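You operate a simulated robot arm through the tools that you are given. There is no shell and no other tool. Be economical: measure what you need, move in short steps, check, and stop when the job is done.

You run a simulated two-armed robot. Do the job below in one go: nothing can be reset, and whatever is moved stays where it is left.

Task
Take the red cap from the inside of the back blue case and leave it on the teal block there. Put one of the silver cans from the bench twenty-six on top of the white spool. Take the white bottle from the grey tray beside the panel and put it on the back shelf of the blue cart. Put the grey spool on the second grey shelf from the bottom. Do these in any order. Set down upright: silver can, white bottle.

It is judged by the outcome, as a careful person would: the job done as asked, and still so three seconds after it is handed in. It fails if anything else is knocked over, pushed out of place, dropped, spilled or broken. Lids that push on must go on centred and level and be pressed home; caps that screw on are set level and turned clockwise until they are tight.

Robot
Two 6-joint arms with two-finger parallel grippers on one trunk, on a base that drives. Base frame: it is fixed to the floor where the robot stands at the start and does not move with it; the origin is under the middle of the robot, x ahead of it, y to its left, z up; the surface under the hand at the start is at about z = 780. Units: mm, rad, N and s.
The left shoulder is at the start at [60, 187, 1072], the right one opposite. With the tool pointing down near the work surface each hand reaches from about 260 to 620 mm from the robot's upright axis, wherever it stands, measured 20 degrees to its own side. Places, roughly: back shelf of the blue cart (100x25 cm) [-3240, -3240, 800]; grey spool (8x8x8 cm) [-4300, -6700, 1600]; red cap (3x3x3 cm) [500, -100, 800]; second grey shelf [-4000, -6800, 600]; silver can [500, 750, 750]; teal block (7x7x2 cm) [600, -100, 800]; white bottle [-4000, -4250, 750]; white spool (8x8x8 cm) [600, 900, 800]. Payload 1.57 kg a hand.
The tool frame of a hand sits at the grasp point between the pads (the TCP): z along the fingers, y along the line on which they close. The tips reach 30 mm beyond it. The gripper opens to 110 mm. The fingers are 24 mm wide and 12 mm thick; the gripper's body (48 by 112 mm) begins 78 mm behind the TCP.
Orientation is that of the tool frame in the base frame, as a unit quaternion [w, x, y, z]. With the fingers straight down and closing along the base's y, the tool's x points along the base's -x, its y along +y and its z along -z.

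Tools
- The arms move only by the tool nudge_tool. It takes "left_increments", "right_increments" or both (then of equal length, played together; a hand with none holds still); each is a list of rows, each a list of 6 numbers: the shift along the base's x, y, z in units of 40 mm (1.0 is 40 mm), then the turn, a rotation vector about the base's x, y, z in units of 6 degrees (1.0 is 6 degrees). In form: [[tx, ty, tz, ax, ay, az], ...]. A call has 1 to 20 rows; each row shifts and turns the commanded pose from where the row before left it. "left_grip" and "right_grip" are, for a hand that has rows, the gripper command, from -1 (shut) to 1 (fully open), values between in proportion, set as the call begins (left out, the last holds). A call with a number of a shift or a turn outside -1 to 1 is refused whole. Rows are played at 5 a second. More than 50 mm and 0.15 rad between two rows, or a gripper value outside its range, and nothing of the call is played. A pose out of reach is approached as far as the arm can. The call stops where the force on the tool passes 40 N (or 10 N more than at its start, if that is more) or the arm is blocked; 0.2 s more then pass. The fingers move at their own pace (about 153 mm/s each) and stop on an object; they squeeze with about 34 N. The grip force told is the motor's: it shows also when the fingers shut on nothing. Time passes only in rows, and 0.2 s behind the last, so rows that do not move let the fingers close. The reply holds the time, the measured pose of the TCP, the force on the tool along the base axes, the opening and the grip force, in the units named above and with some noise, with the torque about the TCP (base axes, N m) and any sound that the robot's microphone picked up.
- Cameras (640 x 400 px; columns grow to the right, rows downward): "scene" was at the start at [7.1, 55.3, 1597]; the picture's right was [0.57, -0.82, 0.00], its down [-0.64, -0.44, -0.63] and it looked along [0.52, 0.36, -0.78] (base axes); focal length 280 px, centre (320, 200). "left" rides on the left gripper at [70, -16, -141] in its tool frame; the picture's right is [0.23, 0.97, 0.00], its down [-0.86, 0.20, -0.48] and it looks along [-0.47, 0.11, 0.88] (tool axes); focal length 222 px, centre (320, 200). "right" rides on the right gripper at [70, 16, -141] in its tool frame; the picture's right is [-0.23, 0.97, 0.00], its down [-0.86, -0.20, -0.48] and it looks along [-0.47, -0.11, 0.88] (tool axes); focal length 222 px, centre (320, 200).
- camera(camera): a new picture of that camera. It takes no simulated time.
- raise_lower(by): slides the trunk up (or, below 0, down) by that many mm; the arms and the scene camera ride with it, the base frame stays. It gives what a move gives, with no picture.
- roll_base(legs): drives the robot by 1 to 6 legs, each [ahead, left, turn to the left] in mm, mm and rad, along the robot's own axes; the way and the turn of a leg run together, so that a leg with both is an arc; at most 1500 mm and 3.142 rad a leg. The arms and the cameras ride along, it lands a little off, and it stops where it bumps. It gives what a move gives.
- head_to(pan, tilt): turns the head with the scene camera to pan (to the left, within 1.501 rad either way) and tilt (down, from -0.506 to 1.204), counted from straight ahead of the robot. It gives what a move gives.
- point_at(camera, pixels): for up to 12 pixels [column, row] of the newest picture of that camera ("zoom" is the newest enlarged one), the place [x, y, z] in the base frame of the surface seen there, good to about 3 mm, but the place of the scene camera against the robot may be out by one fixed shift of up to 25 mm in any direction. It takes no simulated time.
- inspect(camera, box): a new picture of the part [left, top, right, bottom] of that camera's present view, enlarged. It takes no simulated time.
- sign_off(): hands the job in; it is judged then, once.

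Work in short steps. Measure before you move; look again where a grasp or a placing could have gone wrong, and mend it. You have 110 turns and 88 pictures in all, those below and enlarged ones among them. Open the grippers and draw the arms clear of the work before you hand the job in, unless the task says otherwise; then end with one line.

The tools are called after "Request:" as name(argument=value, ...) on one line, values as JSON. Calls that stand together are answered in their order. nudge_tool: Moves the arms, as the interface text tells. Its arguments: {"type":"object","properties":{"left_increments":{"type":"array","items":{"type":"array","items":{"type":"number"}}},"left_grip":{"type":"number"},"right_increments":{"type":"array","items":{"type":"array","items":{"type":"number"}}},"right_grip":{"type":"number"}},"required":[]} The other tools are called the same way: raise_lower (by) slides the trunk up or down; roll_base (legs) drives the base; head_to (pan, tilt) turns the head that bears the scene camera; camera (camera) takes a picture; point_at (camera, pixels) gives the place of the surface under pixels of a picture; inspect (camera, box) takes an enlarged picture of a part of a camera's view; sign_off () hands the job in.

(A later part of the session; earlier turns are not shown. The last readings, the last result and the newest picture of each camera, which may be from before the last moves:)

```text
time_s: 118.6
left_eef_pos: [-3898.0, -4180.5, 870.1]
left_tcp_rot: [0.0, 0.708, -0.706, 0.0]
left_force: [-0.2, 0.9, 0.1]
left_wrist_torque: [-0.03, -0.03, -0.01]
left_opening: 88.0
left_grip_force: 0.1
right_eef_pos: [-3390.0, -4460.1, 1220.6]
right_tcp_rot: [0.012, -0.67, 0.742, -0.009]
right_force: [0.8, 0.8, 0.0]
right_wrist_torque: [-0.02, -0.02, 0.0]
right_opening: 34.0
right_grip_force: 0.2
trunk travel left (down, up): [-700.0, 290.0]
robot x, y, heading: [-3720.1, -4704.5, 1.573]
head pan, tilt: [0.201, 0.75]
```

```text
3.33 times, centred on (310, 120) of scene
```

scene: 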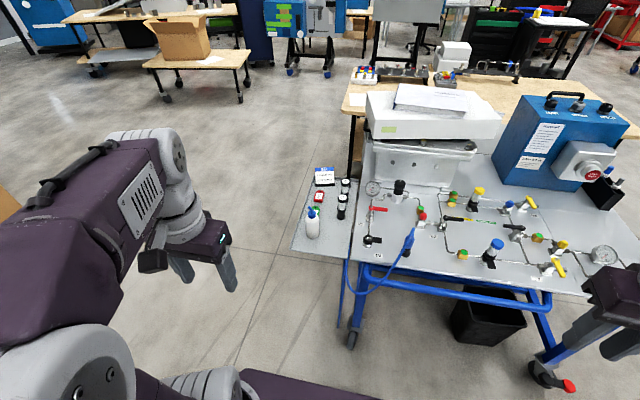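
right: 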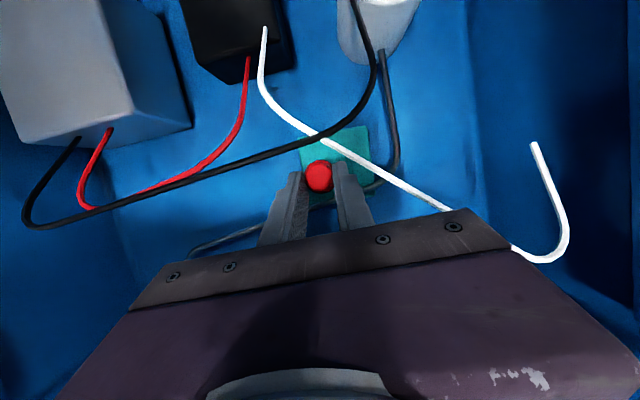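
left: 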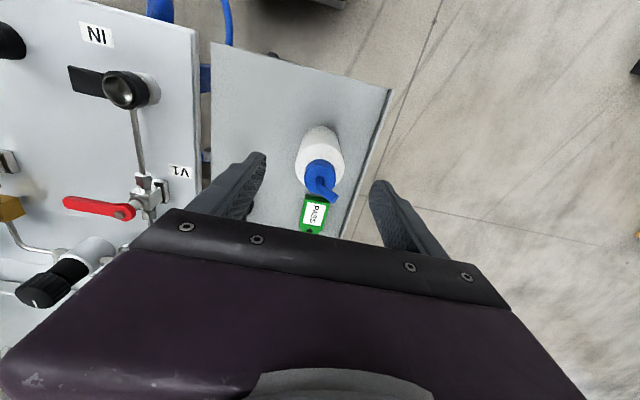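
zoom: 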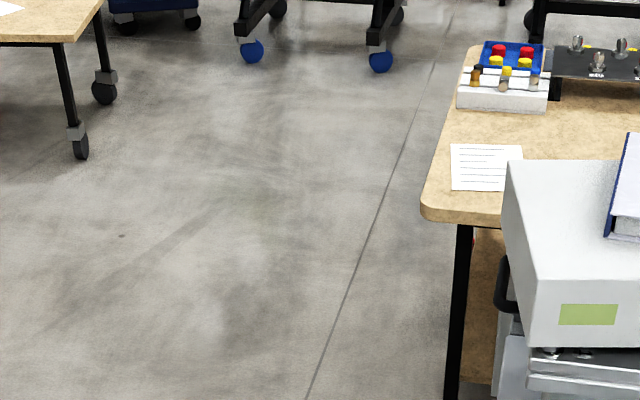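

Close on the bottle and lift it.

Request:
nudge_tool(left_increments=[[0, 0, 0, 0, 0, 0], [0, 0, 0, 0, 0, 0], [0, 0, 0, 0, 0, 0], [0, 0, 0.6, 0, 0, 0], [0, 0, 1, 0, 0, 0], [0, 0, 1, 0, 0, 0], [0, 0, 1, 0, 0, 0]], left_grip=-1)

Request:
camera(camera="left")

```text
time_s: 120.2
left_eef_pos: [-3898.6, -4183.8, 1014.6]
left_tcp_rot: [0.0, 0.708, -0.706, -0.001]
left_force: [0.4, -1.1, -1.5]
left_wrist_torque: [0.03, 0.0, -0.02]
left_opening: 48.9
left_grip_force: 33.6
right_eef_pos: [-3391.6, -4460.4, 1220.5]
right_tcp_rot: [0.012, -0.669, 0.743, -0.01]
right_force: [0.3, 0.4, -0.5]
right_wrist_torque: [0.01, 0.03, 0.04]
right_opening: 34.0
right_grip_force: 0.1
trunk travel left (down, up): [-700.0, 290.0]
robot x, y, heading: [-3717.5, -4704.5, 1.578]
head pan, tilt: [0.201, 0.75]
```

```text
29 pictures are left
```

left: 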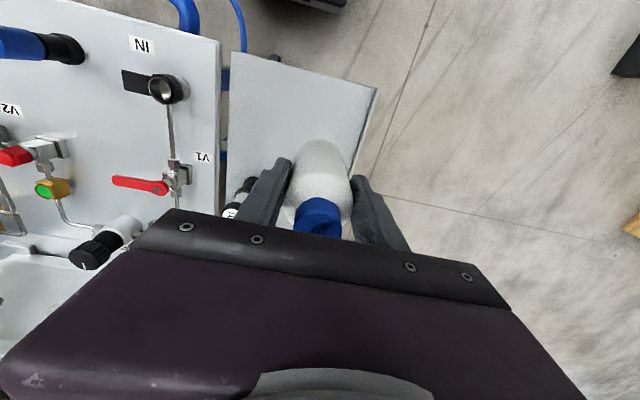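

Bottle held upright (49 mm). I retract the hand and look left toward the cart's far end, which seems reachable.

Request:
nudge_tool(left_increments=[[0, 0, 1, 0, 0, 0], [0, -0.6, 1, 0, 0, 0], [0, -1, 0.6, 0, 0, 0], [0, -1, 0, 0, 0, 0], [0, -1, 0, 0, 0, 0], [0, -1, 0, 0, 0, 0], [-0.5, -0.8, 0, 0, 0, 0]])

Request:
head_to(pan=0.3, tilt=0.35)

Request:
camera(camera="scene")

```text
time_s: 121.8
left_eef_pos: [-3919.2, -4400.7, 1117.9]
left_tcp_rot: [-0.001, 0.708, -0.706, 0.0]
left_force: [0.1, 0.6, -1.3]
left_wrist_torque: [0.0, 0.02, 0.03]
left_opening: 48.5
left_grip_force: 34.3
right_eef_pos: [-3390.5, -4461.7, 1221.3]
right_tcp_rot: [0.013, -0.67, 0.742, -0.009]
right_force: [0.5, -0.6, 0.2]
right_wrist_torque: [0.03, 0.01, 0.0]
right_opening: 34.3
right_grip_force: 0.0
trunk travel left (down, up): [-700.0, 290.0]
robot x, y, heading: [-3720.3, -4704.7, 1.57]
head pan, tilt: [0.201, 0.75]
```

```text
time_s: 122.7
left_eef_pos: [-3918.1, -4399.0, 1117.3]
left_tcp_rot: [0.001, 0.709, -0.706, 0.0]
left_force: [0.0, 0.2, -1.0]
left_wrist_torque: [-0.05, -0.04, 0.02]
left_opening: 48.8
left_grip_force: 33.8
right_eef_pos: [-3391.3, -4460.4, 1220.3]
right_tcp_rot: [0.011, -0.669, 0.743, -0.01]
right_force: [-0.9, -0.4, -0.6]
right_wrist_torque: [-0.02, 0.02, 0.0]
right_opening: 33.9
right_grip_force: 0.1
trunk travel left (down, up): [-700.0, 290.0]
robot x, y, heading: [-3717.2, -4702.2, 1.568]
head pan, tilt: [0.3, 0.351]
```

```text
28 pictures are left
```

scene: 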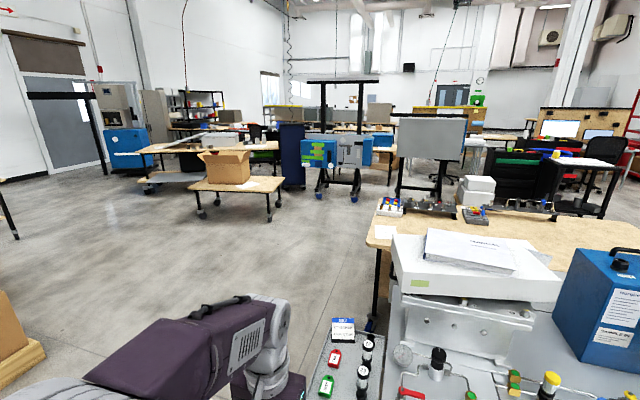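

Request:
point_at(camera="scene", pixels=[[45, 350], [20, 330], [270, 220], [200, 215], [375, 325], [320, 195], [372, 245], [330, 330], [200, 260]])

```text
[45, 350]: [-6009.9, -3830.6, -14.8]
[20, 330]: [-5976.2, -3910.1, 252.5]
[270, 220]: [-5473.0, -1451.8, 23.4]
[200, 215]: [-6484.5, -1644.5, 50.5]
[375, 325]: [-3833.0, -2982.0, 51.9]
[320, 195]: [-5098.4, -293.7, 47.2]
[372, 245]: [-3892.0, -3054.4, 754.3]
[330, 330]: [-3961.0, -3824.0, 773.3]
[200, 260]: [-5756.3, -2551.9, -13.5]
```

The floor beyond the cart's -x end is free. I drive left, ahead, and turn to face +x at (-4420, -3400).

Request:
roll_base(legs=[[0, 700, 0], [1300, 0, 0], [0, 0, -1.568]])

Request:
head_to(pan=0.1, tilt=0.7)

Request:
camera(camera="scene")

```text
time_s: 136.4
left_eef_pos: [-4083.0, -3219.6, 1118.1]
left_tcp_rot: [0.0, 0.016, 1.0, 0.001]
left_force: [0.1, -0.4, -1.0]
left_wrist_torque: [-0.03, 0.0, -0.01]
left_opening: 48.8
left_grip_force: 34.1
right_eef_pos: [-4161.5, -3745.1, 1220.4]
right_tcp_rot: [0.002, 0.069, 0.998, -0.015]
right_force: [-0.1, -0.3, 0.4]
right_wrist_torque: [0.01, -0.01, 0.0]
right_opening: 34.1
right_grip_force: 0.2
trunk travel left (down, up): [-700.0, 290.0]
robot x, y, heading: [-4392.4, -3406.5, -0.031]
head pan, tilt: [0.3, 0.351]
```

```text
time_s: 137.3
left_eef_pos: [-4083.3, -3219.0, 1118.4]
left_tcp_rot: [-0.001, 0.016, 1.0, 0.0]
left_force: [-0.3, 0.2, -1.8]
left_wrist_torque: [-0.02, 0.05, 0.02]
left_opening: 48.9
left_grip_force: 34.2
right_eef_pos: [-4162.8, -3744.8, 1220.0]
right_tcp_rot: [0.002, 0.069, 0.998, -0.014]
right_force: [-0.2, 0.0, -0.1]
right_wrist_torque: [0.01, -0.02, 0.0]
right_opening: 34.2
right_grip_force: 0.1
trunk travel left (down, up): [-700.0, 290.0]
robot x, y, heading: [-4394.3, -3406.6, -0.033]
head pan, tilt: [0.099, 0.7]
```

```text
27 pictures are left
```

scene: 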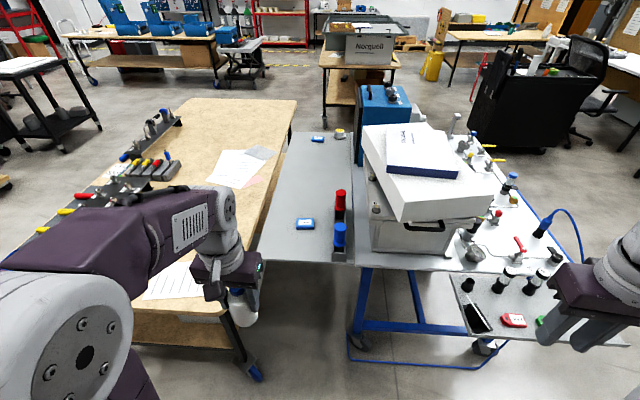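

The back shelf is the grey flap (columns 260–350). Measuring a free spot near its closer end.

Request:
point_at(camera="scene", pixels=[[290, 245], [262, 258], [350, 262], [305, 224], [340, 240], [345, 200], [285, 200], [297, 245], [318, 245], [352, 240], [240, 200], [250, 215]])

Request:
inspect(camera="scene", box=[230, 130, 390, 290])

```text
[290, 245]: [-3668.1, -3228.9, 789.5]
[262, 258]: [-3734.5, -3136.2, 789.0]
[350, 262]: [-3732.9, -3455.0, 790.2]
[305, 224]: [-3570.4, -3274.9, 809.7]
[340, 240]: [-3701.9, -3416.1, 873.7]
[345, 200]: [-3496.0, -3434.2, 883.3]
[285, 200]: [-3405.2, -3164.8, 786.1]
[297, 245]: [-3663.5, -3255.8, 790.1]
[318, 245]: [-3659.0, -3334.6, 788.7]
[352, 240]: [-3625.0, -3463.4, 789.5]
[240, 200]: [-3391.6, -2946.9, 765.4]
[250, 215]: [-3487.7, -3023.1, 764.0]
```

```text
2.50 times, centred on (310, 210) of scene
```

zoom: 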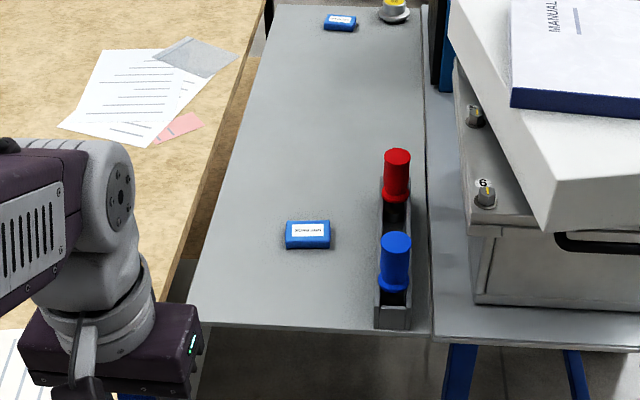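

I drive ahead 200 mm (correcting heading), then move the bottle over the shelf.

Request:
roll_base(legs=[[200, 0, 0.03]])

Request:
nudge_tool(left_increments=[[0.9, 0, -0.4, 0, 0, 0], [0.9, 0, -0.4, 0, 0, 0], [0.9, 0, -0.4, 0, 0, 0], [0.9, 0, -0.4, 0, 0, 0]])

Request:
camera(camera="left")

```text
time_s: 138.9
left_eef_pos: [-3891.5, -3213.4, 1119.1]
left_tcp_rot: [0.0, -0.001, 1.0, 0.0]
left_force: [-0.1, 0.3, -0.9]
left_wrist_torque: [0.02, 0.01, 0.0]
left_opening: 48.9
left_grip_force: 34.1
right_eef_pos: [-3952.3, -3740.2, 1220.8]
right_tcp_rot: [0.002, 0.052, 0.999, -0.016]
right_force: [-1.0, -0.3, 0.0]
right_wrist_torque: [0.01, -0.01, 0.03]
right_opening: 34.2
right_grip_force: 0.0
trunk travel left (down, up): [-700.0, 290.0]
robot x, y, heading: [-4197.3, -3412.8, -0.001]
head pan, tilt: [0.099, 0.7]
```

```text
time_s: 139.9
left_eef_pos: [-3745.6, -3213.2, 1051.0]
left_tcp_rot: [0.0, -0.002, 1.0, 0.0]
left_force: [0.6, 0.5, -0.9]
left_wrist_torque: [-0.01, 0.03, 0.04]
left_opening: 48.8
left_grip_force: 33.6
right_eef_pos: [-3949.5, -3740.5, 1220.8]
right_tcp_rot: [0.001, 0.052, 0.999, -0.016]
right_force: [-0.2, 0.7, 0.7]
right_wrist_torque: [0.03, 0.0, 0.02]
right_opening: 34.3
right_grip_force: 0.1
trunk travel left (down, up): [-700.0, 290.0]
robot x, y, heading: [-4198.5, -3410.8, 0.0]
head pan, tilt: [0.099, 0.7]
```

```text
25 pictures are left
```

left: 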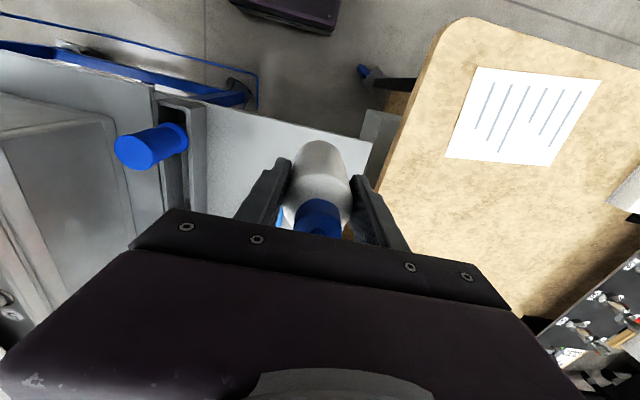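

Request:
point_at(camera="left", pixels=[[205, 108], [368, 144], [240, 160], [260, 130], [345, 150], [282, 215], [200, 205], [362, 160], [185, 95]])

```text
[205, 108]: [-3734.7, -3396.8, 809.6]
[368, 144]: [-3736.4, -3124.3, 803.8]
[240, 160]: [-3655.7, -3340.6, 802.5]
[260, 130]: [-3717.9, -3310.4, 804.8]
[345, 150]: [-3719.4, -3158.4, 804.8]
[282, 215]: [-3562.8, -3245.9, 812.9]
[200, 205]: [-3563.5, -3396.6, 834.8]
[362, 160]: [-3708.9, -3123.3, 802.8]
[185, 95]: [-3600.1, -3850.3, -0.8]
```

Shelf surface is z ≈ 804, edge x -3736. I place at (-3668, -3240): move over and down to 12 mm above.

Request:
nudge_tool(left_increments=[[0.97, -0.34, 0, 0, 0, 0], [0.97, -0.34, 0, 0, 0, 0], [0, 0, -1, 0, 0, 0], [0, 0, -1, 0, 0, 0], [0, 0, -1, 0, 0, 0], [0, 0, -0.8, 0, 0, 0], [0, 0, 0, 0, 0, 0]])

Request:
inspect(camera="scene", box=[200, 130, 400, 290])

```text
time_s: 141.5
left_eef_pos: [-3667.7, -3240.9, 901.0]
left_tcp_rot: [0.0, -0.002, 1.0, -0.001]
left_force: [0.0, -0.1, -0.7]
left_wrist_torque: [0.02, -0.02, -0.01]
left_opening: 48.7
left_grip_force: 33.9
right_eef_pos: [-3951.5, -3740.1, 1221.0]
right_tcp_rot: [0.002, 0.053, 0.998, -0.015]
right_force: [0.0, 0.0, -0.6]
right_wrist_torque: [0.03, 0.01, -0.01]
right_opening: 34.2
right_grip_force: 0.0
trunk travel left (down, up): [-700.0, 290.0]
robot x, y, heading: [-4191.9, -3410.1, -0.001]
head pan, tilt: [0.099, 0.7]
```

```text
2.50 times, centred on (300, 210) of scene
```

zoom: 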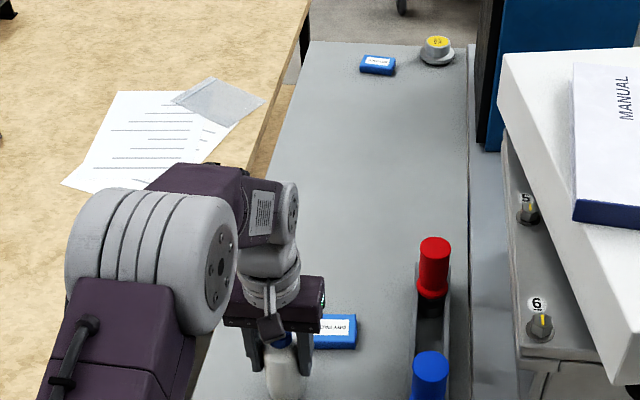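

Clear of the blue box. Lowering to contact in small steps.

Request:
nudge_tool(left_increments=[[0, 0, -0.2, 0, 0, 0], [0, 0, -0.08, 0, 0, 0], [0, 0, -0.05, 0, 0, 0], [0, 0, -0.04, 0, 0, 0], [0, 0, 0, 0, 0, 0]])

```text
time_s: 142.7
left_eef_pos: [-3668.1, -3240.4, 887.0]
left_tcp_rot: [0.001, -0.002, 1.0, 0.0]
left_force: [-0.6, -0.2, 0.7]
left_wrist_torque: [-0.03, -0.04, -0.02]
left_opening: 48.6
left_grip_force: 33.7
right_eef_pos: [-3951.5, -3740.3, 1221.6]
right_tcp_rot: [0.002, 0.052, 0.999, -0.015]
right_force: [0.4, -0.1, 0.6]
right_wrist_torque: [0.0, -0.01, 0.04]
right_opening: 34.0
right_grip_force: 0.0
trunk travel left (down, up): [-700.0, 290.0]
robot x, y, heading: [-4194.2, -3411.4, 0.0]
head pan, tilt: [0.099, 0.7]
```

Request:
nudge_tool(left_increments=[[0, 0, -0.035, 0, 0, 0], [0, 0, -0.03, 0, 0, 0], [0, 0, 0, 0, 0, 0]])

```text
time_s: 143.5
left_eef_pos: [-3669.1, -3239.7, 886.9]
left_tcp_rot: [0.002, -0.001, 1.0, 0.001]
left_force: [5.4, -0.4, 21.7]
left_wrist_torque: [0.0, -0.12, 0.01]
left_opening: 48.6
left_grip_force: 33.9
right_eef_pos: [-3952.3, -3741.6, 1220.5]
right_tcp_rot: [0.003, 0.053, 0.998, -0.014]
right_force: [-0.1, -0.1, 0.7]
right_wrist_torque: [-0.02, 0.01, -0.01]
right_opening: 34.1
right_grip_force: 0.0
trunk travel left (down, up): [-700.0, 290.0]
robot x, y, heading: [-4197.3, -3409.5, 0.0]
head pan, tilt: [0.099, 0.7]
```

Contact (22 N). Ease up 1 mm, open to about 75 mm, then lift straight up.

Request:
nudge_tool(left_increments=[[0, 0, 0.04, 0, 0, 0], [0, 0, 0, 0, 0, 0], [0, 0, 0, 0, 0, 0], [0, 0, 0.6, 0, 0, 0], [0, 0, 1, 0, 0, 0], [0, 0, 1, 0, 0, 0], [0, 0, 1, 0, 0, 0], [0, 0, 1, 0, 0, 0], [-1, 0, 0.6, 0, 0, 0], [-1, 0, 0.6, 0, 0, 0], [-1, 0, 0.6, 0, 0, 0], [-1, 0, 0, 0, 0, 0], [-1, 0, 0, 0, 0, 0]], left_grip=0.4)

Request:
inspect(camera="scene", box=[200, 150, 400, 310])

```text
time_s: 146.3
left_eef_pos: [-3873.5, -3237.3, 1142.9]
left_tcp_rot: [0.0, -0.001, 1.0, 0.0]
left_force: [-1.0, -0.4, 0.3]
left_wrist_torque: [-0.01, -0.02, -0.02]
left_opening: 77.2
left_grip_force: 0.0
right_eef_pos: [-3953.1, -3741.2, 1220.6]
right_tcp_rot: [0.002, 0.052, 0.999, -0.015]
right_force: [-0.8, 0.3, -0.5]
right_wrist_torque: [-0.01, 0.02, -0.01]
right_opening: 34.1
right_grip_force: 0.1
trunk travel left (down, up): [-700.0, 290.0]
robot x, y, heading: [-4197.9, -3409.5, 0.004]
head pan, tilt: [0.099, 0.7]
```

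```text
2.50 times, centred on (300, 230) of scene
```

zoom: 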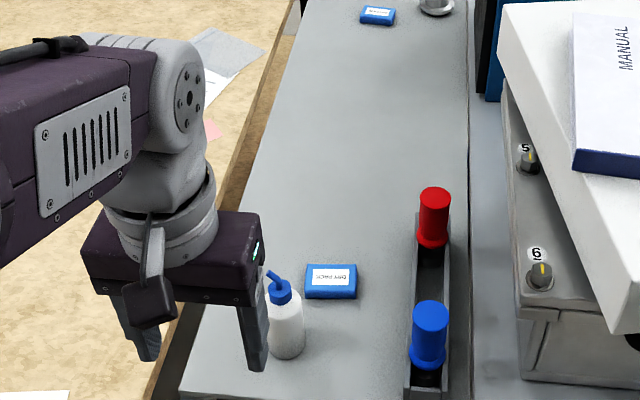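

The bottle stands upright on the shelf. Now to the grey shelf: back off, go round the tray, and face -y at about (-3930, -5260).

Request:
roll_base(legs=[[-250, 0, 0], [0, -1400, 0], [520, -450, 0], [0, 0, -1.575]])

Request:
head_to(pan=-0.1, tilt=0.25)

Request:
camera(camera="scene")

```text
time_s: 161.8
left_eef_pos: [-3729.4, -5572.1, 1143.2]
left_tcp_rot: [0.0, 0.7, 0.714, 0.0]
left_force: [0.5, -0.5, 0.2]
left_wrist_torque: [-0.02, -0.01, -0.03]
left_opening: 77.2
left_grip_force: 0.0
right_eef_pos: [-4232.6, -5499.5, 1221.0]
right_tcp_rot: [-0.01, 0.737, 0.675, -0.012]
right_force: [-0.1, 0.4, -0.4]
right_wrist_torque: [0.01, -0.02, 0.02]
right_opening: 34.1
right_grip_force: 0.1
trunk travel left (down, up): [-700.0, 290.0]
robot x, y, heading: [-3902.2, -5249.3, -1.551]
head pan, tilt: [0.099, 0.7]
```

```text
time_s: 162.7
left_eef_pos: [-3729.4, -5571.9, 1143.7]
left_tcp_rot: [0.0, 0.7, 0.714, 0.001]
left_force: [0.5, 0.2, 0.8]
left_wrist_torque: [-0.01, 0.01, -0.03]
left_opening: 77.3
left_grip_force: 0.1
right_eef_pos: [-4231.9, -5500.1, 1219.9]
right_tcp_rot: [-0.009, 0.738, 0.675, -0.012]
right_force: [-0.3, 0.5, -0.4]
right_wrist_torque: [-0.01, 0.01, 0.0]
right_opening: 34.1
right_grip_force: 0.1
trunk travel left (down, up): [-700.0, 290.0]
robot x, y, heading: [-3907.7, -5248.6, -1.55]
head pan, tilt: [-0.099, 0.25]
```

```text
22 pictures are left
```

scene: 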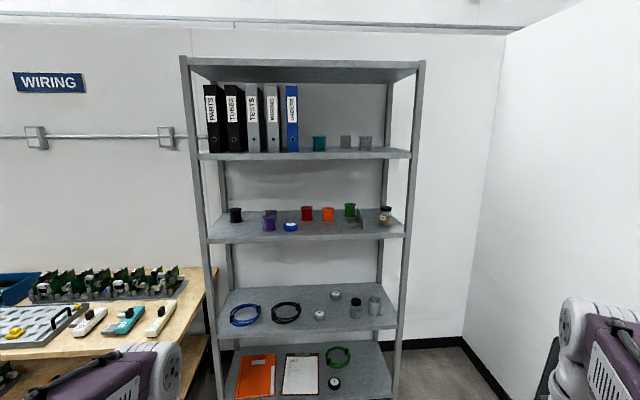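

Request:
inspect(camera="scene", box=[290, 110, 430, 180])

Request:
inspect(camera="scene", box=[200, 270, 420, 400])

Request:
point_at(camera="scene", pixels=[[319, 143], [346, 142], [365, 143], [345, 155], [370, 305], [335, 295], [320, 313], [350, 325], [400, 240], [408, 156], [285, 290], [345, 155]])

```text
4.57 times, centred on (360, 145) of scene
```

zoom: 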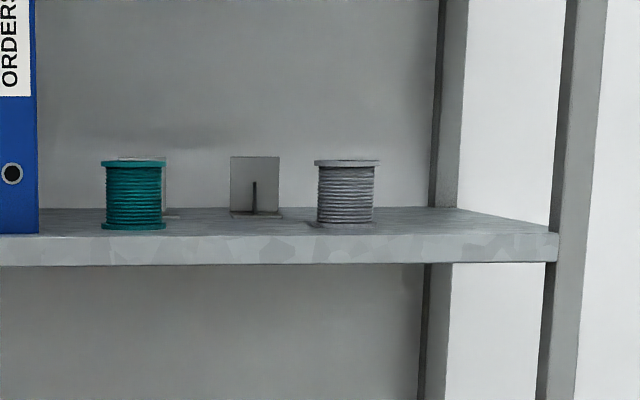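

```text
2.91 times, centred on (310, 335) of scene
```

zoom: 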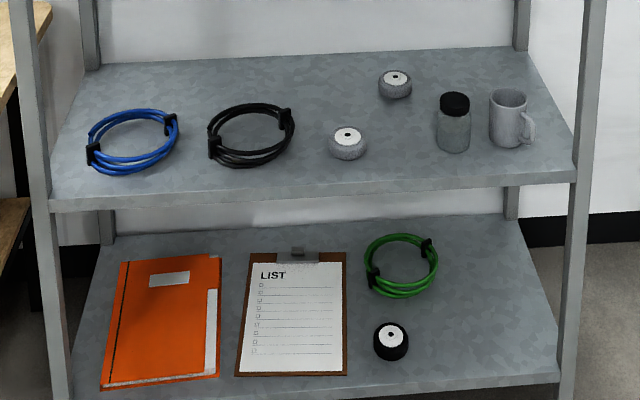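

```text
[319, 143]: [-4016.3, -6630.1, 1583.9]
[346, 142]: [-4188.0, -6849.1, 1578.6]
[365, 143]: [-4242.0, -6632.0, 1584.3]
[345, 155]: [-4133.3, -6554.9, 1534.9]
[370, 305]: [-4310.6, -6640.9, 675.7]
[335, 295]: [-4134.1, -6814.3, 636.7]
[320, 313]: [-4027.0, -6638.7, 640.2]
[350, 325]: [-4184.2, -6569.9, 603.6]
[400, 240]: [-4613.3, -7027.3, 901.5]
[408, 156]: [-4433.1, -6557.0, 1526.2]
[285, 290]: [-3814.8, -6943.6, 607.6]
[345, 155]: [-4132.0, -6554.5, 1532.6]
```

The grey spool is the wound grey one at about (-4242, -6670, ~1600), and a free gap on the second shelf is near (-4160, -6640). I check the chair to the right before approaching.

Request:
head_to(pan=-0.7, tilt=0.6)

Request:
camera(camera="scene")

```text
time_s: 163.7
left_eef_pos: [-3729.7, -5572.6, 1142.5]
left_tcp_rot: [0.0, 0.7, 0.714, 0.0]
left_force: [0.9, 1.0, 1.1]
left_wrist_torque: [0.0, -0.03, -0.02]
left_opening: 76.7
left_grip_force: 0.0
right_eef_pos: [-4232.3, -5500.1, 1220.9]
right_tcp_rot: [-0.009, 0.738, 0.675, -0.012]
right_force: [0.8, -0.3, 0.6]
right_wrist_torque: [-0.01, -0.03, 0.0]
right_opening: 34.1
right_grip_force: 0.1
trunk travel left (down, up): [-700.0, 290.0]
robot x, y, heading: [-3910.7, -5250.6, -1.554]
head pan, tilt: [-0.7, 0.6]
```

```text
19 pictures are left
```

scene: 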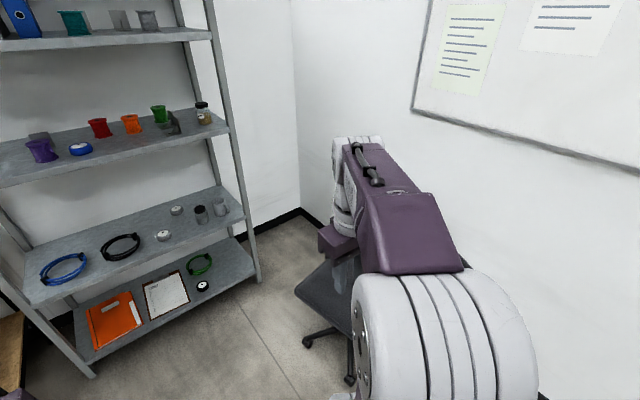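

Request:
point_at(camera="scene", pixels=[[305, 342], [350, 380], [298, 292], [345, 300], [260, 280], [97, 375], [330, 260]])

```text
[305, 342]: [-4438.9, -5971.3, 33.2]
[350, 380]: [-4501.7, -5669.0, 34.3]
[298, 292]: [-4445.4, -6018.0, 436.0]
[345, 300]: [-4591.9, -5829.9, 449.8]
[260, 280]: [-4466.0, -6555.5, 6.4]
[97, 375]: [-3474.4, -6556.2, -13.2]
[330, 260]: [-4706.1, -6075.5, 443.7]
```

The chair's nearest part is x ≈ -4435, so I stand at x ≈ -3990 and use the right hand pitched 30° below horizontal. First I raise the trunk and pitch the hand here in the open.

Request:
raise_lower(by=280)

Request:
nudge_tool(right_increments=[[0, -0.5, 0, 0, 0, 1], [0, -0.4, 0.2, -1, 0, 0], [0, -0.4, 0.2, -1, 0, 0], [0, -0.4, 0.2, -1, 0, 0], [0, -0.4, 0.2, -1, 0, 0], [0, -0.4, 0.2, -1, 0, 0], [0, -0.4, 0.2, -1, 0, 0], [0, -0.4, 0.2, -1, 0, 0], [0, -0.4, 0.2, -1, 0, 0], [0, 0, 0.2, -1, 0, 0], [0, 0, 0.2, -1, 0, 0], [0, 0, 0.2, 0, 0, 0]], right_grip=1)

```text
time_s: 166.6
left_eef_pos: [-3729.5, -5571.2, 1422.9]
left_tcp_rot: [0.0, 0.7, 0.714, 0.0]
left_force: [-0.3, 0.5, -0.6]
left_wrist_torque: [-0.01, 0.0, -0.01]
left_opening: 77.0
left_grip_force: 0.1
right_eef_pos: [-4232.4, -5500.9, 1500.7]
right_tcp_rot: [-0.009, 0.737, 0.676, -0.012]
right_force: [-0.2, 0.4, 0.1]
right_wrist_torque: [0.02, 0.0, 0.01]
right_opening: 34.1
right_grip_force: 0.1
trunk travel left (down, up): [-980.0, 10.0]
robot x, y, heading: [-3911.0, -5251.8, -1.553]
head pan, tilt: [-0.7, 0.6]
```

```text
time_s: 169.2
left_eef_pos: [-3729.3, -5572.2, 1422.9]
left_tcp_rot: [0.0, 0.7, 0.714, 0.001]
left_force: [0.7, 0.5, -1.0]
left_wrist_torque: [-0.01, 0.02, 0.04]
left_opening: 77.1
left_grip_force: 0.1
right_eef_pos: [-4245.0, -5660.5, 1586.0]
right_tcp_rot: [0.343, 0.611, 0.612, -0.367]
right_force: [0.1, -0.2, 0.6]
right_wrist_torque: [0.0, -0.01, -0.01]
right_opening: 109.9
right_grip_force: 0.1
right hand out of reach, approached as far as the arm can: row 10, 11
trunk travel left (down, up): [-980.0, 10.0]
robot x, y, heading: [-3906.3, -5253.9, -1.547]
head pan, tilt: [-0.7, 0.6]
```

The hand is pitched correctly (tool z ≈ (-0.03, -0.87, -0.50)) and already lined up with x ≈ -4245. I drive straight ahead 770 mm.

Request:
roll_base(legs=[[770, 0, -0.024]])

Request:
camera(camera="right")

```text
time_s: 173.3
left_eef_pos: [-3740.7, -6336.1, 1423.2]
left_tcp_rot: [0.0, 0.713, 0.702, 0.0]
left_force: [-0.2, 1.2, 0.7]
left_wrist_torque: [-0.03, 0.0, 0.0]
left_opening: 77.0
left_grip_force: 0.1
right_eef_pos: [-4258.2, -6405.2, 1588.8]
right_tcp_rot: [0.338, 0.621, 0.601, -0.373]
right_force: [0.0, 0.0, 0.2]
right_wrist_torque: [0.02, 0.03, 0.0]
right_opening: 110.2
right_grip_force: 0.1
trunk travel left (down, up): [-980.0, 10.0]
robot x, y, heading: [-3901.7, -6011.0, -1.59]
head pan, tilt: [-0.7, 0.6]
```

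```text
18 pictures are left
```

right: 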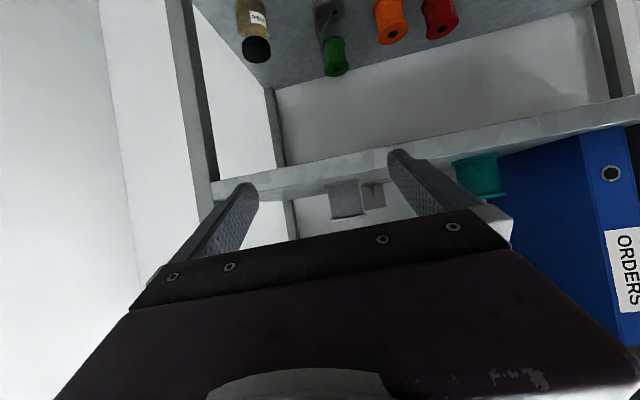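

The spool shows at (345,200) between the fingers. Measuring it.

Request:
inspect(camera="right", box=[290, 150, 420, 240])

Request:
point_at(camera="right", pixels=[[345, 200], [331, 198], [360, 198], [345, 186], [345, 214], [375, 195], [320, 178], [480, 178], [290, 215]])

```text
4.44 times, centred on (355, 195) of right
```

zoom: 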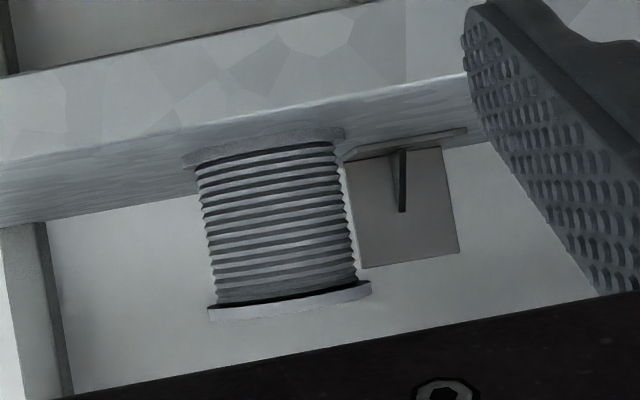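

```text
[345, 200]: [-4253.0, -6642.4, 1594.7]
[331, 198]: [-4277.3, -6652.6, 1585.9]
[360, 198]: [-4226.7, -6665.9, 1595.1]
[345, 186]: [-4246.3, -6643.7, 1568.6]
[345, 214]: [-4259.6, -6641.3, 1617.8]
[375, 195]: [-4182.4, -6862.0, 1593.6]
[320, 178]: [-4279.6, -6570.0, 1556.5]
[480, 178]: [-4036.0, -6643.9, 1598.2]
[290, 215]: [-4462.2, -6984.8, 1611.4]
```

Spool centre is ≈ (-4252, -6669, 1594). I drive 100 mm closer, then advance the open hand horizontally around it.

Request:
roll_base(legs=[[100, 0, 0.02]])

Request:
camera(camera="right")

```text
time_s: 174.4
left_eef_pos: [-3732.2, -6422.6, 1426.6]
left_tcp_rot: [0.003, 0.704, 0.71, -0.002]
left_force: [0.4, 1.6, -0.1]
left_wrist_torque: [-0.08, 0.0, 0.01]
left_opening: 77.0
left_grip_force: 0.1
right_eef_pos: [-4249.2, -6503.2, 1589.9]
right_tcp_rot: [0.343, 0.614, 0.606, -0.372]
right_force: [-0.3, 0.7, 0.1]
right_wrist_torque: [-0.05, 0.01, -0.02]
right_opening: 110.3
right_grip_force: 0.1
trunk travel left (down, up): [-980.0, 10.0]
robot x, y, heading: [-3907.4, -6109.1, -1.562]
head pan, tilt: [-0.7, 0.6]
```

```text
16 pictures are left
```

right: 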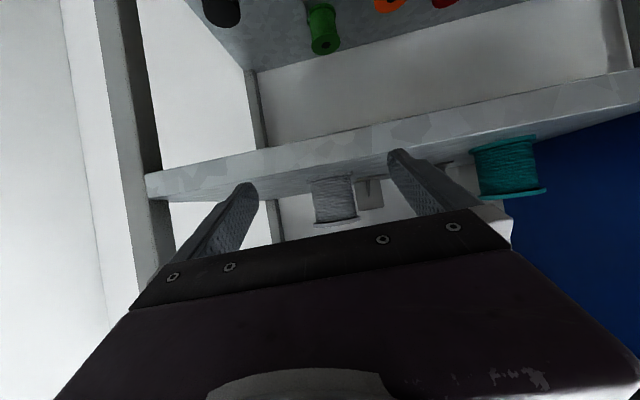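

Well centred. Advancing 165 mm.

Request:
nudge_tool(right_increments=[[0, -0.8, 0.1, 0, 0, 0], [0, -0.8, 0, 0, 0, 0], [0, -0.8, 0, 0, 0, 0], [0, -0.8, 0, 0, 0, 0], [0, -0.8, 0, 0, 0, 0], [-0.05, -0.1, 0, 0, 0, 0], [0, 0, 0, 0, 0, 0]])

Request:
camera(camera="right")

```text
time_s: 176.0
left_eef_pos: [-3731.3, -6433.6, 1423.2]
left_tcp_rot: [0.0, 0.705, 0.709, 0.0]
left_force: [-0.1, -0.5, -1.0]
left_wrist_torque: [-0.01, 0.01, -0.02]
left_opening: 77.2
left_grip_force: 0.1
right_eef_pos: [-4251.5, -6678.7, 1590.5]
right_tcp_rot: [0.341, 0.615, 0.608, -0.369]
right_force: [0.9, -1.1, 0.2]
right_wrist_torque: [-0.02, -0.05, 0.02]
right_opening: 110.1
right_grip_force: 0.1
trunk travel left (down, up): [-980.0, 10.0]
robot x, y, heading: [-3907.8, -6110.7, -1.561]
head pan, tilt: [-0.7, 0.6]
```

```text
15 pictures are left
```

right: 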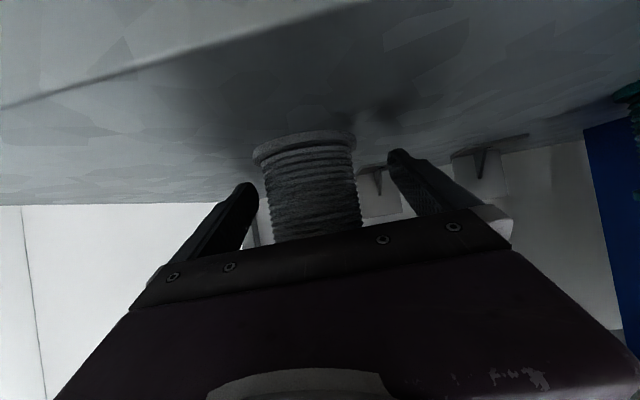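

Spool is between the fingers. Back 6 mm to centre, close, then lift slightly.

Request:
nudge_tool(right_increments=[[0, 0.15, 0, 0, 0, 0], [0, 0, 0, 0, 0, 0], [0, 0, 0, 0, 0, 0], [0, 0, 0, 0, 0, 0], [0, 0, 0.3, 0, 0, 0], [0, 0, 0.3, 0, 0, 0], [0, 0, 0, 0, 0, 0]], right_grip=-1)

Request:
camera(camera="right")

```text
time_s: 177.6
left_eef_pos: [-3733.3, -6433.9, 1423.6]
left_tcp_rot: [0.0, 0.705, 0.709, 0.001]
left_force: [0.6, 0.3, 1.4]
left_wrist_torque: [-0.03, -0.03, -0.02]
left_opening: 77.2
left_grip_force: 0.0
right_eef_pos: [-4252.6, -6674.9, 1615.4]
right_tcp_rot: [0.342, 0.615, 0.607, -0.37]
right_force: [0.5, 0.1, -3.7]
right_wrist_torque: [-0.03, -0.02, 0.01]
right_opening: 60.5
right_grip_force: 34.1
trunk travel left (down, up): [-980.0, 10.0]
robot x, y, heading: [-3912.4, -6110.2, -1.564]
head pan, tilt: [-0.7, 0.6]
```

```text
14 pictures are left
```

right: 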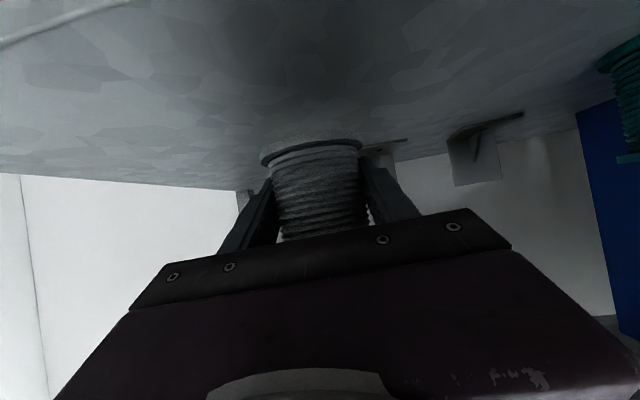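

Spool held (60.5 mm). I pull it straight out of the shelf, raising the left hand a little meanwhile.

Request:
nudge_tool(right_increments=[[0, 0.9, 0, 0, 0, 0], [0, 0.9, 0, 0, 0, 0], [0, 0.9, 0, 0, 0, 0], [0, 0.9, 0, 0, 0, 0], [0, 0.9, 0, 0, 0, 0], [0, 0.9, 0, 0, 0, 0]], left_increments=[[0, 0.5, 0.5, 0, 0, 0], [0, 0.5, 0.5, 0, 0, 0], [0, 0, 0.5, 0, 0, 0], [0, 0, 0.5, 0, 0, 0], [0, 0, 0.5, 0, 0, 0], [0, 0, 0.5, 0, 0, 0]])

Request:
roll_base(legs=[[-200, 0, 0]])

Request:
raise_lower(by=-700)

Request:
head_to(pan=-0.3, tilt=0.4)

Request:
camera(camera="scene")

```text
time_s: 179.0
left_eef_pos: [-3733.4, -6393.5, 1544.2]
left_tcp_rot: [0.001, 0.705, 0.709, 0.0]
left_force: [-0.5, -0.6, 0.7]
left_wrist_torque: [-0.03, -0.01, -0.04]
left_opening: 77.2
left_grip_force: 0.1
right_eef_pos: [-4280.0, -6475.5, 1615.2]
right_tcp_rot: [0.342, 0.615, 0.608, -0.368]
right_force: [-0.2, 0.0, -2.9]
right_wrist_torque: [-0.05, 0.03, 0.02]
right_opening: 60.7
right_grip_force: 33.8
right hand out of reach, approached as far as the arm can: row 5, 6
trunk travel left (down, up): [-980.0, 10.0]
robot x, y, heading: [-3906.2, -6112.8, -1.565]
head pan, tilt: [-0.7, 0.6]
```

```text
time_s: 180.6
left_eef_pos: [-3734.1, -6198.3, 1543.0]
left_tcp_rot: [-0.002, 0.704, 0.71, 0.002]
left_force: [1.0, -0.3, -0.2]
left_wrist_torque: [0.06, 0.0, -0.02]
left_opening: 77.2
left_grip_force: 0.0
right_eef_pos: [-4279.6, -6279.3, 1614.9]
right_tcp_rot: [0.341, 0.615, 0.609, -0.367]
right_force: [-0.6, 0.2, -2.9]
right_wrist_torque: [-0.01, -0.04, -0.02]
right_opening: 60.8
right_grip_force: 34.6
trunk travel left (down, up): [-980.0, 10.0]
robot x, y, heading: [-3909.9, -5906.7, -1.56]
head pan, tilt: [-0.7, 0.6]
```

```text
refused: -700 is not a number from -400 to 400
```

```text
time_s: 181.5
left_eef_pos: [-3733.7, -6191.0, 1543.4]
left_tcp_rot: [-0.001, 0.704, 0.71, 0.001]
left_force: [0.0, -0.6, 0.1]
left_wrist_torque: [0.03, -0.01, 0.03]
left_opening: 77.0
left_grip_force: 0.1
right_eef_pos: [-4279.5, -6273.8, 1616.8]
right_tcp_rot: [0.341, 0.615, 0.608, -0.368]
right_force: [-0.2, 0.7, -3.2]
right_wrist_torque: [-0.01, 0.01, 0.03]
right_opening: 60.6
right_grip_force: 34.0
trunk travel left (down, up): [-980.0, 10.0]
robot x, y, heading: [-3909.1, -5909.1, -1.561]
head pan, tilt: [-0.3, 0.4]
```

```text
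13 pictures are left
```

scene: 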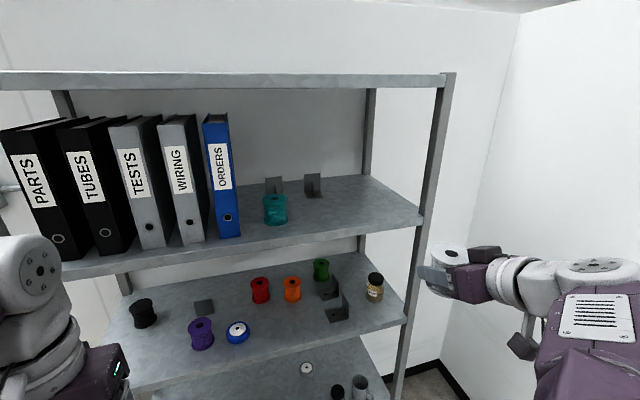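

Nothing else disturbed. Before lowering next to the chair, I measure how far the right arm sticks out.

Request:
point_at(camera="scene", pixels=[[630, 265], [630, 330], [600, 350], [560, 370], [500, 285], [447, 253], [520, 345]])

Request:
raise_lower(by=-400)

Request:
head_to(pan=-0.9, tilt=0.7)

Request:
camera(camera="scene")

```text
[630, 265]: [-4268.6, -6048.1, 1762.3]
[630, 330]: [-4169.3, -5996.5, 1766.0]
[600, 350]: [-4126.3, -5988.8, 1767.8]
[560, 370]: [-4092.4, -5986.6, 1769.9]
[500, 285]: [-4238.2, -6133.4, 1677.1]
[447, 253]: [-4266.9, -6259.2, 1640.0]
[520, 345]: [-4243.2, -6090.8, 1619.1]
```

```text
time_s: 185.3
left_eef_pos: [-3733.6, -6191.1, 1145.0]
left_tcp_rot: [0.0, 0.704, 0.71, 0.002]
left_force: [0.1, -0.9, 0.1]
left_wrist_torque: [0.0, 0.0, 0.0]
left_opening: 77.0
left_grip_force: 0.0
right_eef_pos: [-4280.1, -6272.7, 1216.3]
right_tcp_rot: [0.342, 0.614, 0.608, -0.368]
right_force: [0.5, -0.3, -2.9]
right_wrist_torque: [-0.02, 0.0, 0.0]
right_opening: 60.5
right_grip_force: 33.9
trunk travel left (down, up): [-580.0, 410.0]
robot x, y, heading: [-3909.2, -5907.2, -1.567]
head pan, tilt: [-0.3, 0.4]
```

```text
time_s: 186.3
left_eef_pos: [-3734.3, -6190.5, 1144.6]
left_tcp_rot: [0.0, 0.704, 0.71, 0.001]
left_force: [-0.2, 0.4, -0.1]
left_wrist_torque: [-0.02, -0.01, -0.03]
left_opening: 76.7
left_grip_force: 0.1
right_eef_pos: [-4279.6, -6274.6, 1215.7]
right_tcp_rot: [0.342, 0.614, 0.609, -0.367]
right_force: [-0.5, 0.6, -2.3]
right_wrist_torque: [-0.03, 0.0, 0.02]
right_opening: 60.5
right_grip_force: 34.3
trunk travel left (down, up): [-580.0, 410.0]
robot x, y, heading: [-3909.0, -5907.5, -1.56]
head pan, tilt: [-0.901, 0.7]
```

```text
12 pictures are left
```

scene: 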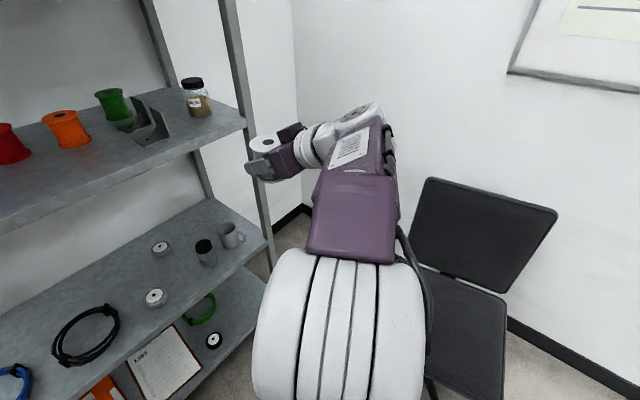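

The target gap on the shelf is at x ≈ -4160, so I shift left (+x) 120 mm, further from the chair, then lower another 400 mm and look.

Request:
roll_base(legs=[[0, 120, 0]])

Request:
raise_lower(by=-400)

Request:
camera(camera="right")

```text
time_s: 187.6
left_eef_pos: [-3615.6, -6190.8, 1143.2]
left_tcp_rot: [0.0, 0.705, 0.709, 0.001]
left_force: [0.2, 0.5, 0.2]
left_wrist_torque: [0.01, 0.01, -0.03]
left_opening: 77.1
left_grip_force: 0.0
right_eef_pos: [-4162.0, -6273.6, 1215.3]
right_tcp_rot: [0.341, 0.615, 0.608, -0.368]
right_force: [-0.2, 0.8, -3.0]
right_wrist_torque: [-0.05, 0.02, 0.01]
right_opening: 60.4
right_grip_force: 34.1
trunk travel left (down, up): [-580.0, 410.0]
robot x, y, heading: [-3792.6, -5907.4, -1.563]
head pan, tilt: [-0.901, 0.7]
```

```text
time_s: 191.4
left_eef_pos: [-3615.8, -6190.0, 744.2]
left_tcp_rot: [0.0, 0.705, 0.71, 0.001]
left_force: [0.4, -0.1, -0.4]
left_wrist_torque: [0.0, -0.01, -0.02]
left_opening: 76.9
left_grip_force: 0.0
right_eef_pos: [-4161.4, -6271.7, 815.3]
right_tcp_rot: [0.342, 0.614, 0.609, -0.367]
right_force: [-0.6, -0.5, -2.8]
right_wrist_torque: [-0.03, 0.03, -0.01]
right_opening: 60.5
right_grip_force: 34.3
trunk travel left (down, up): [-180.0, 810.0]
robot x, y, heading: [-3788.7, -5906.6, -1.562]
head pan, tilt: [-0.901, 0.7]
```

```text
11 pictures are left
```

right: 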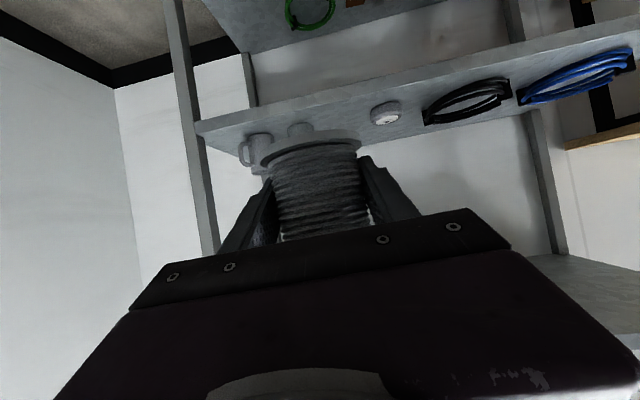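

Request:
point_at(camera="right", pixels=[[385, 112], [300, 129], [260, 140], [340, 100], [400, 88], [350, 118], [420, 110], [374, 116], [330, 112], [240, 125]])

Request:
inspect(camera="right", box=[220, 70, 440, 200])

```text
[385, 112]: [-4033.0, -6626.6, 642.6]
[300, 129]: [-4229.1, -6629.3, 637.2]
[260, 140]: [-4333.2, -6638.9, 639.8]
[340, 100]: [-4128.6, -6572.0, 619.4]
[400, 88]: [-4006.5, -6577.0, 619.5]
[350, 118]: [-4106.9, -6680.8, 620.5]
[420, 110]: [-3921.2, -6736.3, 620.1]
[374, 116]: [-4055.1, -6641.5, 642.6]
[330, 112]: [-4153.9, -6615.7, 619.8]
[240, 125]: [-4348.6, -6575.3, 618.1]
```

```text
2.91 times, centred on (330, 135) of right
```

zoom: 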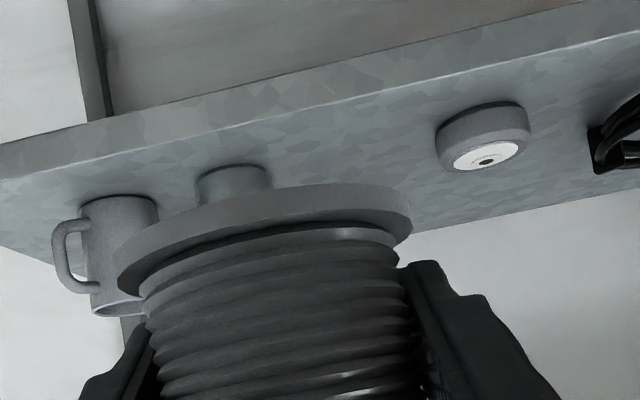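

Shelf surface is z 620; the free gap lies between the roll (x > -4062) and the jar (x < -4199), so I target x -4130, y -6622. I lower the trunk 140 mm and drive forward 200 mm and left 31 mm.

Request:
raise_lower(by=-135)

Request:
roll_base(legs=[[190, 31, 0]])

Request:
camera(camera="right")

```text
time_s: 193.0
left_eef_pos: [-3615.4, -6189.6, 608.7]
left_tcp_rot: [0.0, 0.705, 0.71, 0.001]
left_force: [-0.5, 0.0, 0.5]
left_wrist_torque: [-0.06, 0.01, -0.03]
left_opening: 77.2
left_grip_force: 0.1
right_eef_pos: [-4161.9, -6271.7, 680.2]
right_tcp_rot: [0.341, 0.615, 0.609, -0.367]
right_force: [0.3, -0.1, -3.9]
right_wrist_torque: [-0.05, 0.0, 0.01]
right_opening: 60.6
right_grip_force: 34.2
trunk travel left (down, up): [-45.0, 945.0]
robot x, y, heading: [-3793.4, -5907.6, -1.562]
head pan, tilt: [-0.901, 0.7]
```

```text
time_s: 194.6
left_eef_pos: [-3582.3, -6381.5, 609.2]
left_tcp_rot: [0.001, 0.705, 0.71, 0.001]
left_force: [-0.5, -0.2, -0.5]
left_wrist_torque: [-0.03, -0.02, 0.02]
left_opening: 77.2
left_grip_force: 0.1
right_eef_pos: [-4129.4, -6462.2, 680.8]
right_tcp_rot: [0.342, 0.614, 0.609, -0.367]
right_force: [-0.1, -0.1, -2.5]
right_wrist_torque: [0.03, 0.05, 0.01]
right_opening: 60.2
right_grip_force: 33.8
trunk travel left (down, up): [-45.0, 945.0]
robot x, y, heading: [-3758.4, -6093.5, -1.563]
head pan, tilt: [-0.901, 0.7]
```

```text
9 pictures are left
```

right: 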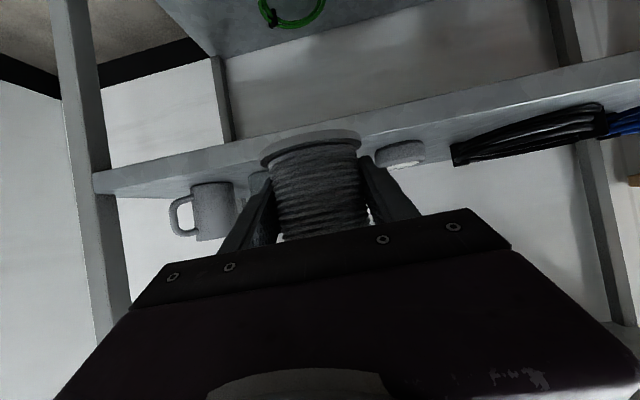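

The spool lines up with the gap. Advance 160 mm at this height.

Request:
nudge_tool(right_increments=[[0, -0.8, 0, 0, 0, 0], [0, -0.8, 0, 0, 0, 0], [0, -0.8, 0, 0, 0, 0], [0, -0.8, 0, 0, 0, 0], [0, -0.7, 0, 0, 0, 0], [0, 0, 0, 0, 0, 0]])

Request:
camera(camera="right")

```text
time_s: 196.0
left_eef_pos: [-3582.7, -6380.7, 609.4]
left_tcp_rot: [0.0, 0.704, 0.71, 0.002]
left_force: [0.1, -0.2, 0.9]
left_wrist_torque: [0.03, 0.0, 0.06]
left_opening: 77.1
left_grip_force: 0.2
right_eef_pos: [-4130.4, -6621.0, 680.3]
right_tcp_rot: [0.341, 0.615, 0.608, -0.368]
right_force: [0.0, -0.1, -4.2]
right_wrist_torque: [0.0, 0.01, -0.04]
right_opening: 60.3
right_grip_force: 33.6
trunk travel left (down, up): [-45.0, 945.0]
robot x, y, heading: [-3758.0, -6096.1, -1.564]
head pan, tilt: [-0.901, 0.7]
```

```text
8 pictures are left
```

right: 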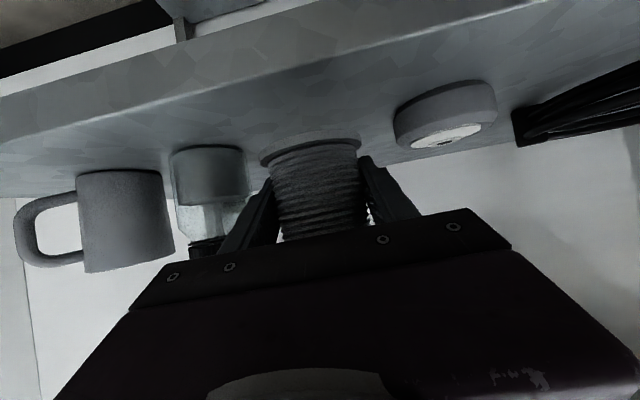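

Clear on both sides. Lower 22 mm, then small steps to contact.

Request:
nudge_tool(right_increments=[[0, -0.1, -0.3, 0, 0, 0], [0, 0, -0.25, 0, 0, 0], [0, 0, -0.05, 0, 0, 0], [0, 0, -0.05, 0, 0, 0], [0, 0, 0, 0, 0, 0]])

```text
time_s: 197.2
left_eef_pos: [-3583.1, -6381.7, 609.3]
left_tcp_rot: [0.001, 0.705, 0.709, 0.002]
left_force: [0.5, -0.4, 0.0]
left_wrist_torque: [-0.03, -0.02, 0.0]
left_opening: 76.8
left_grip_force: 0.1
right_eef_pos: [-4129.0, -6623.3, 654.8]
right_tcp_rot: [0.342, 0.614, 0.609, -0.368]
right_force: [-0.3, -0.2, -1.9]
right_wrist_torque: [-0.06, 0.0, -0.01]
right_opening: 60.5
right_grip_force: 34.1
trunk travel left (down, up): [-45.0, 945.0]
robot x, y, heading: [-3758.8, -6095.8, -1.56]
head pan, tilt: [-0.901, 0.7]
```

Request:
nudge_tool(right_increments=[[0, 0, -0.04, 0, 0, 0], [0, 0, -0.03, 0, 0, 0], [0, 0, 0, 0, 0, 0]])

```text
time_s: 198.0
left_eef_pos: [-3583.2, -6381.3, 609.0]
left_tcp_rot: [0.001, 0.705, 0.71, 0.001]
left_force: [0.6, -0.6, -0.9]
left_wrist_torque: [-0.01, -0.01, 0.02]
left_opening: 77.1
left_grip_force: 0.1
right_eef_pos: [-4129.6, -6624.0, 651.0]
right_tcp_rot: [0.341, 0.615, 0.608, -0.368]
right_force: [-0.1, -0.6, -2.8]
right_wrist_torque: [-0.02, 0.01, 0.0]
right_opening: 60.4
right_grip_force: 34.2
trunk travel left (down, up): [-45.0, 945.0]
robot x, y, heading: [-3757.8, -6096.0, -1.564]
head pan, tilt: [-0.901, 0.7]
```

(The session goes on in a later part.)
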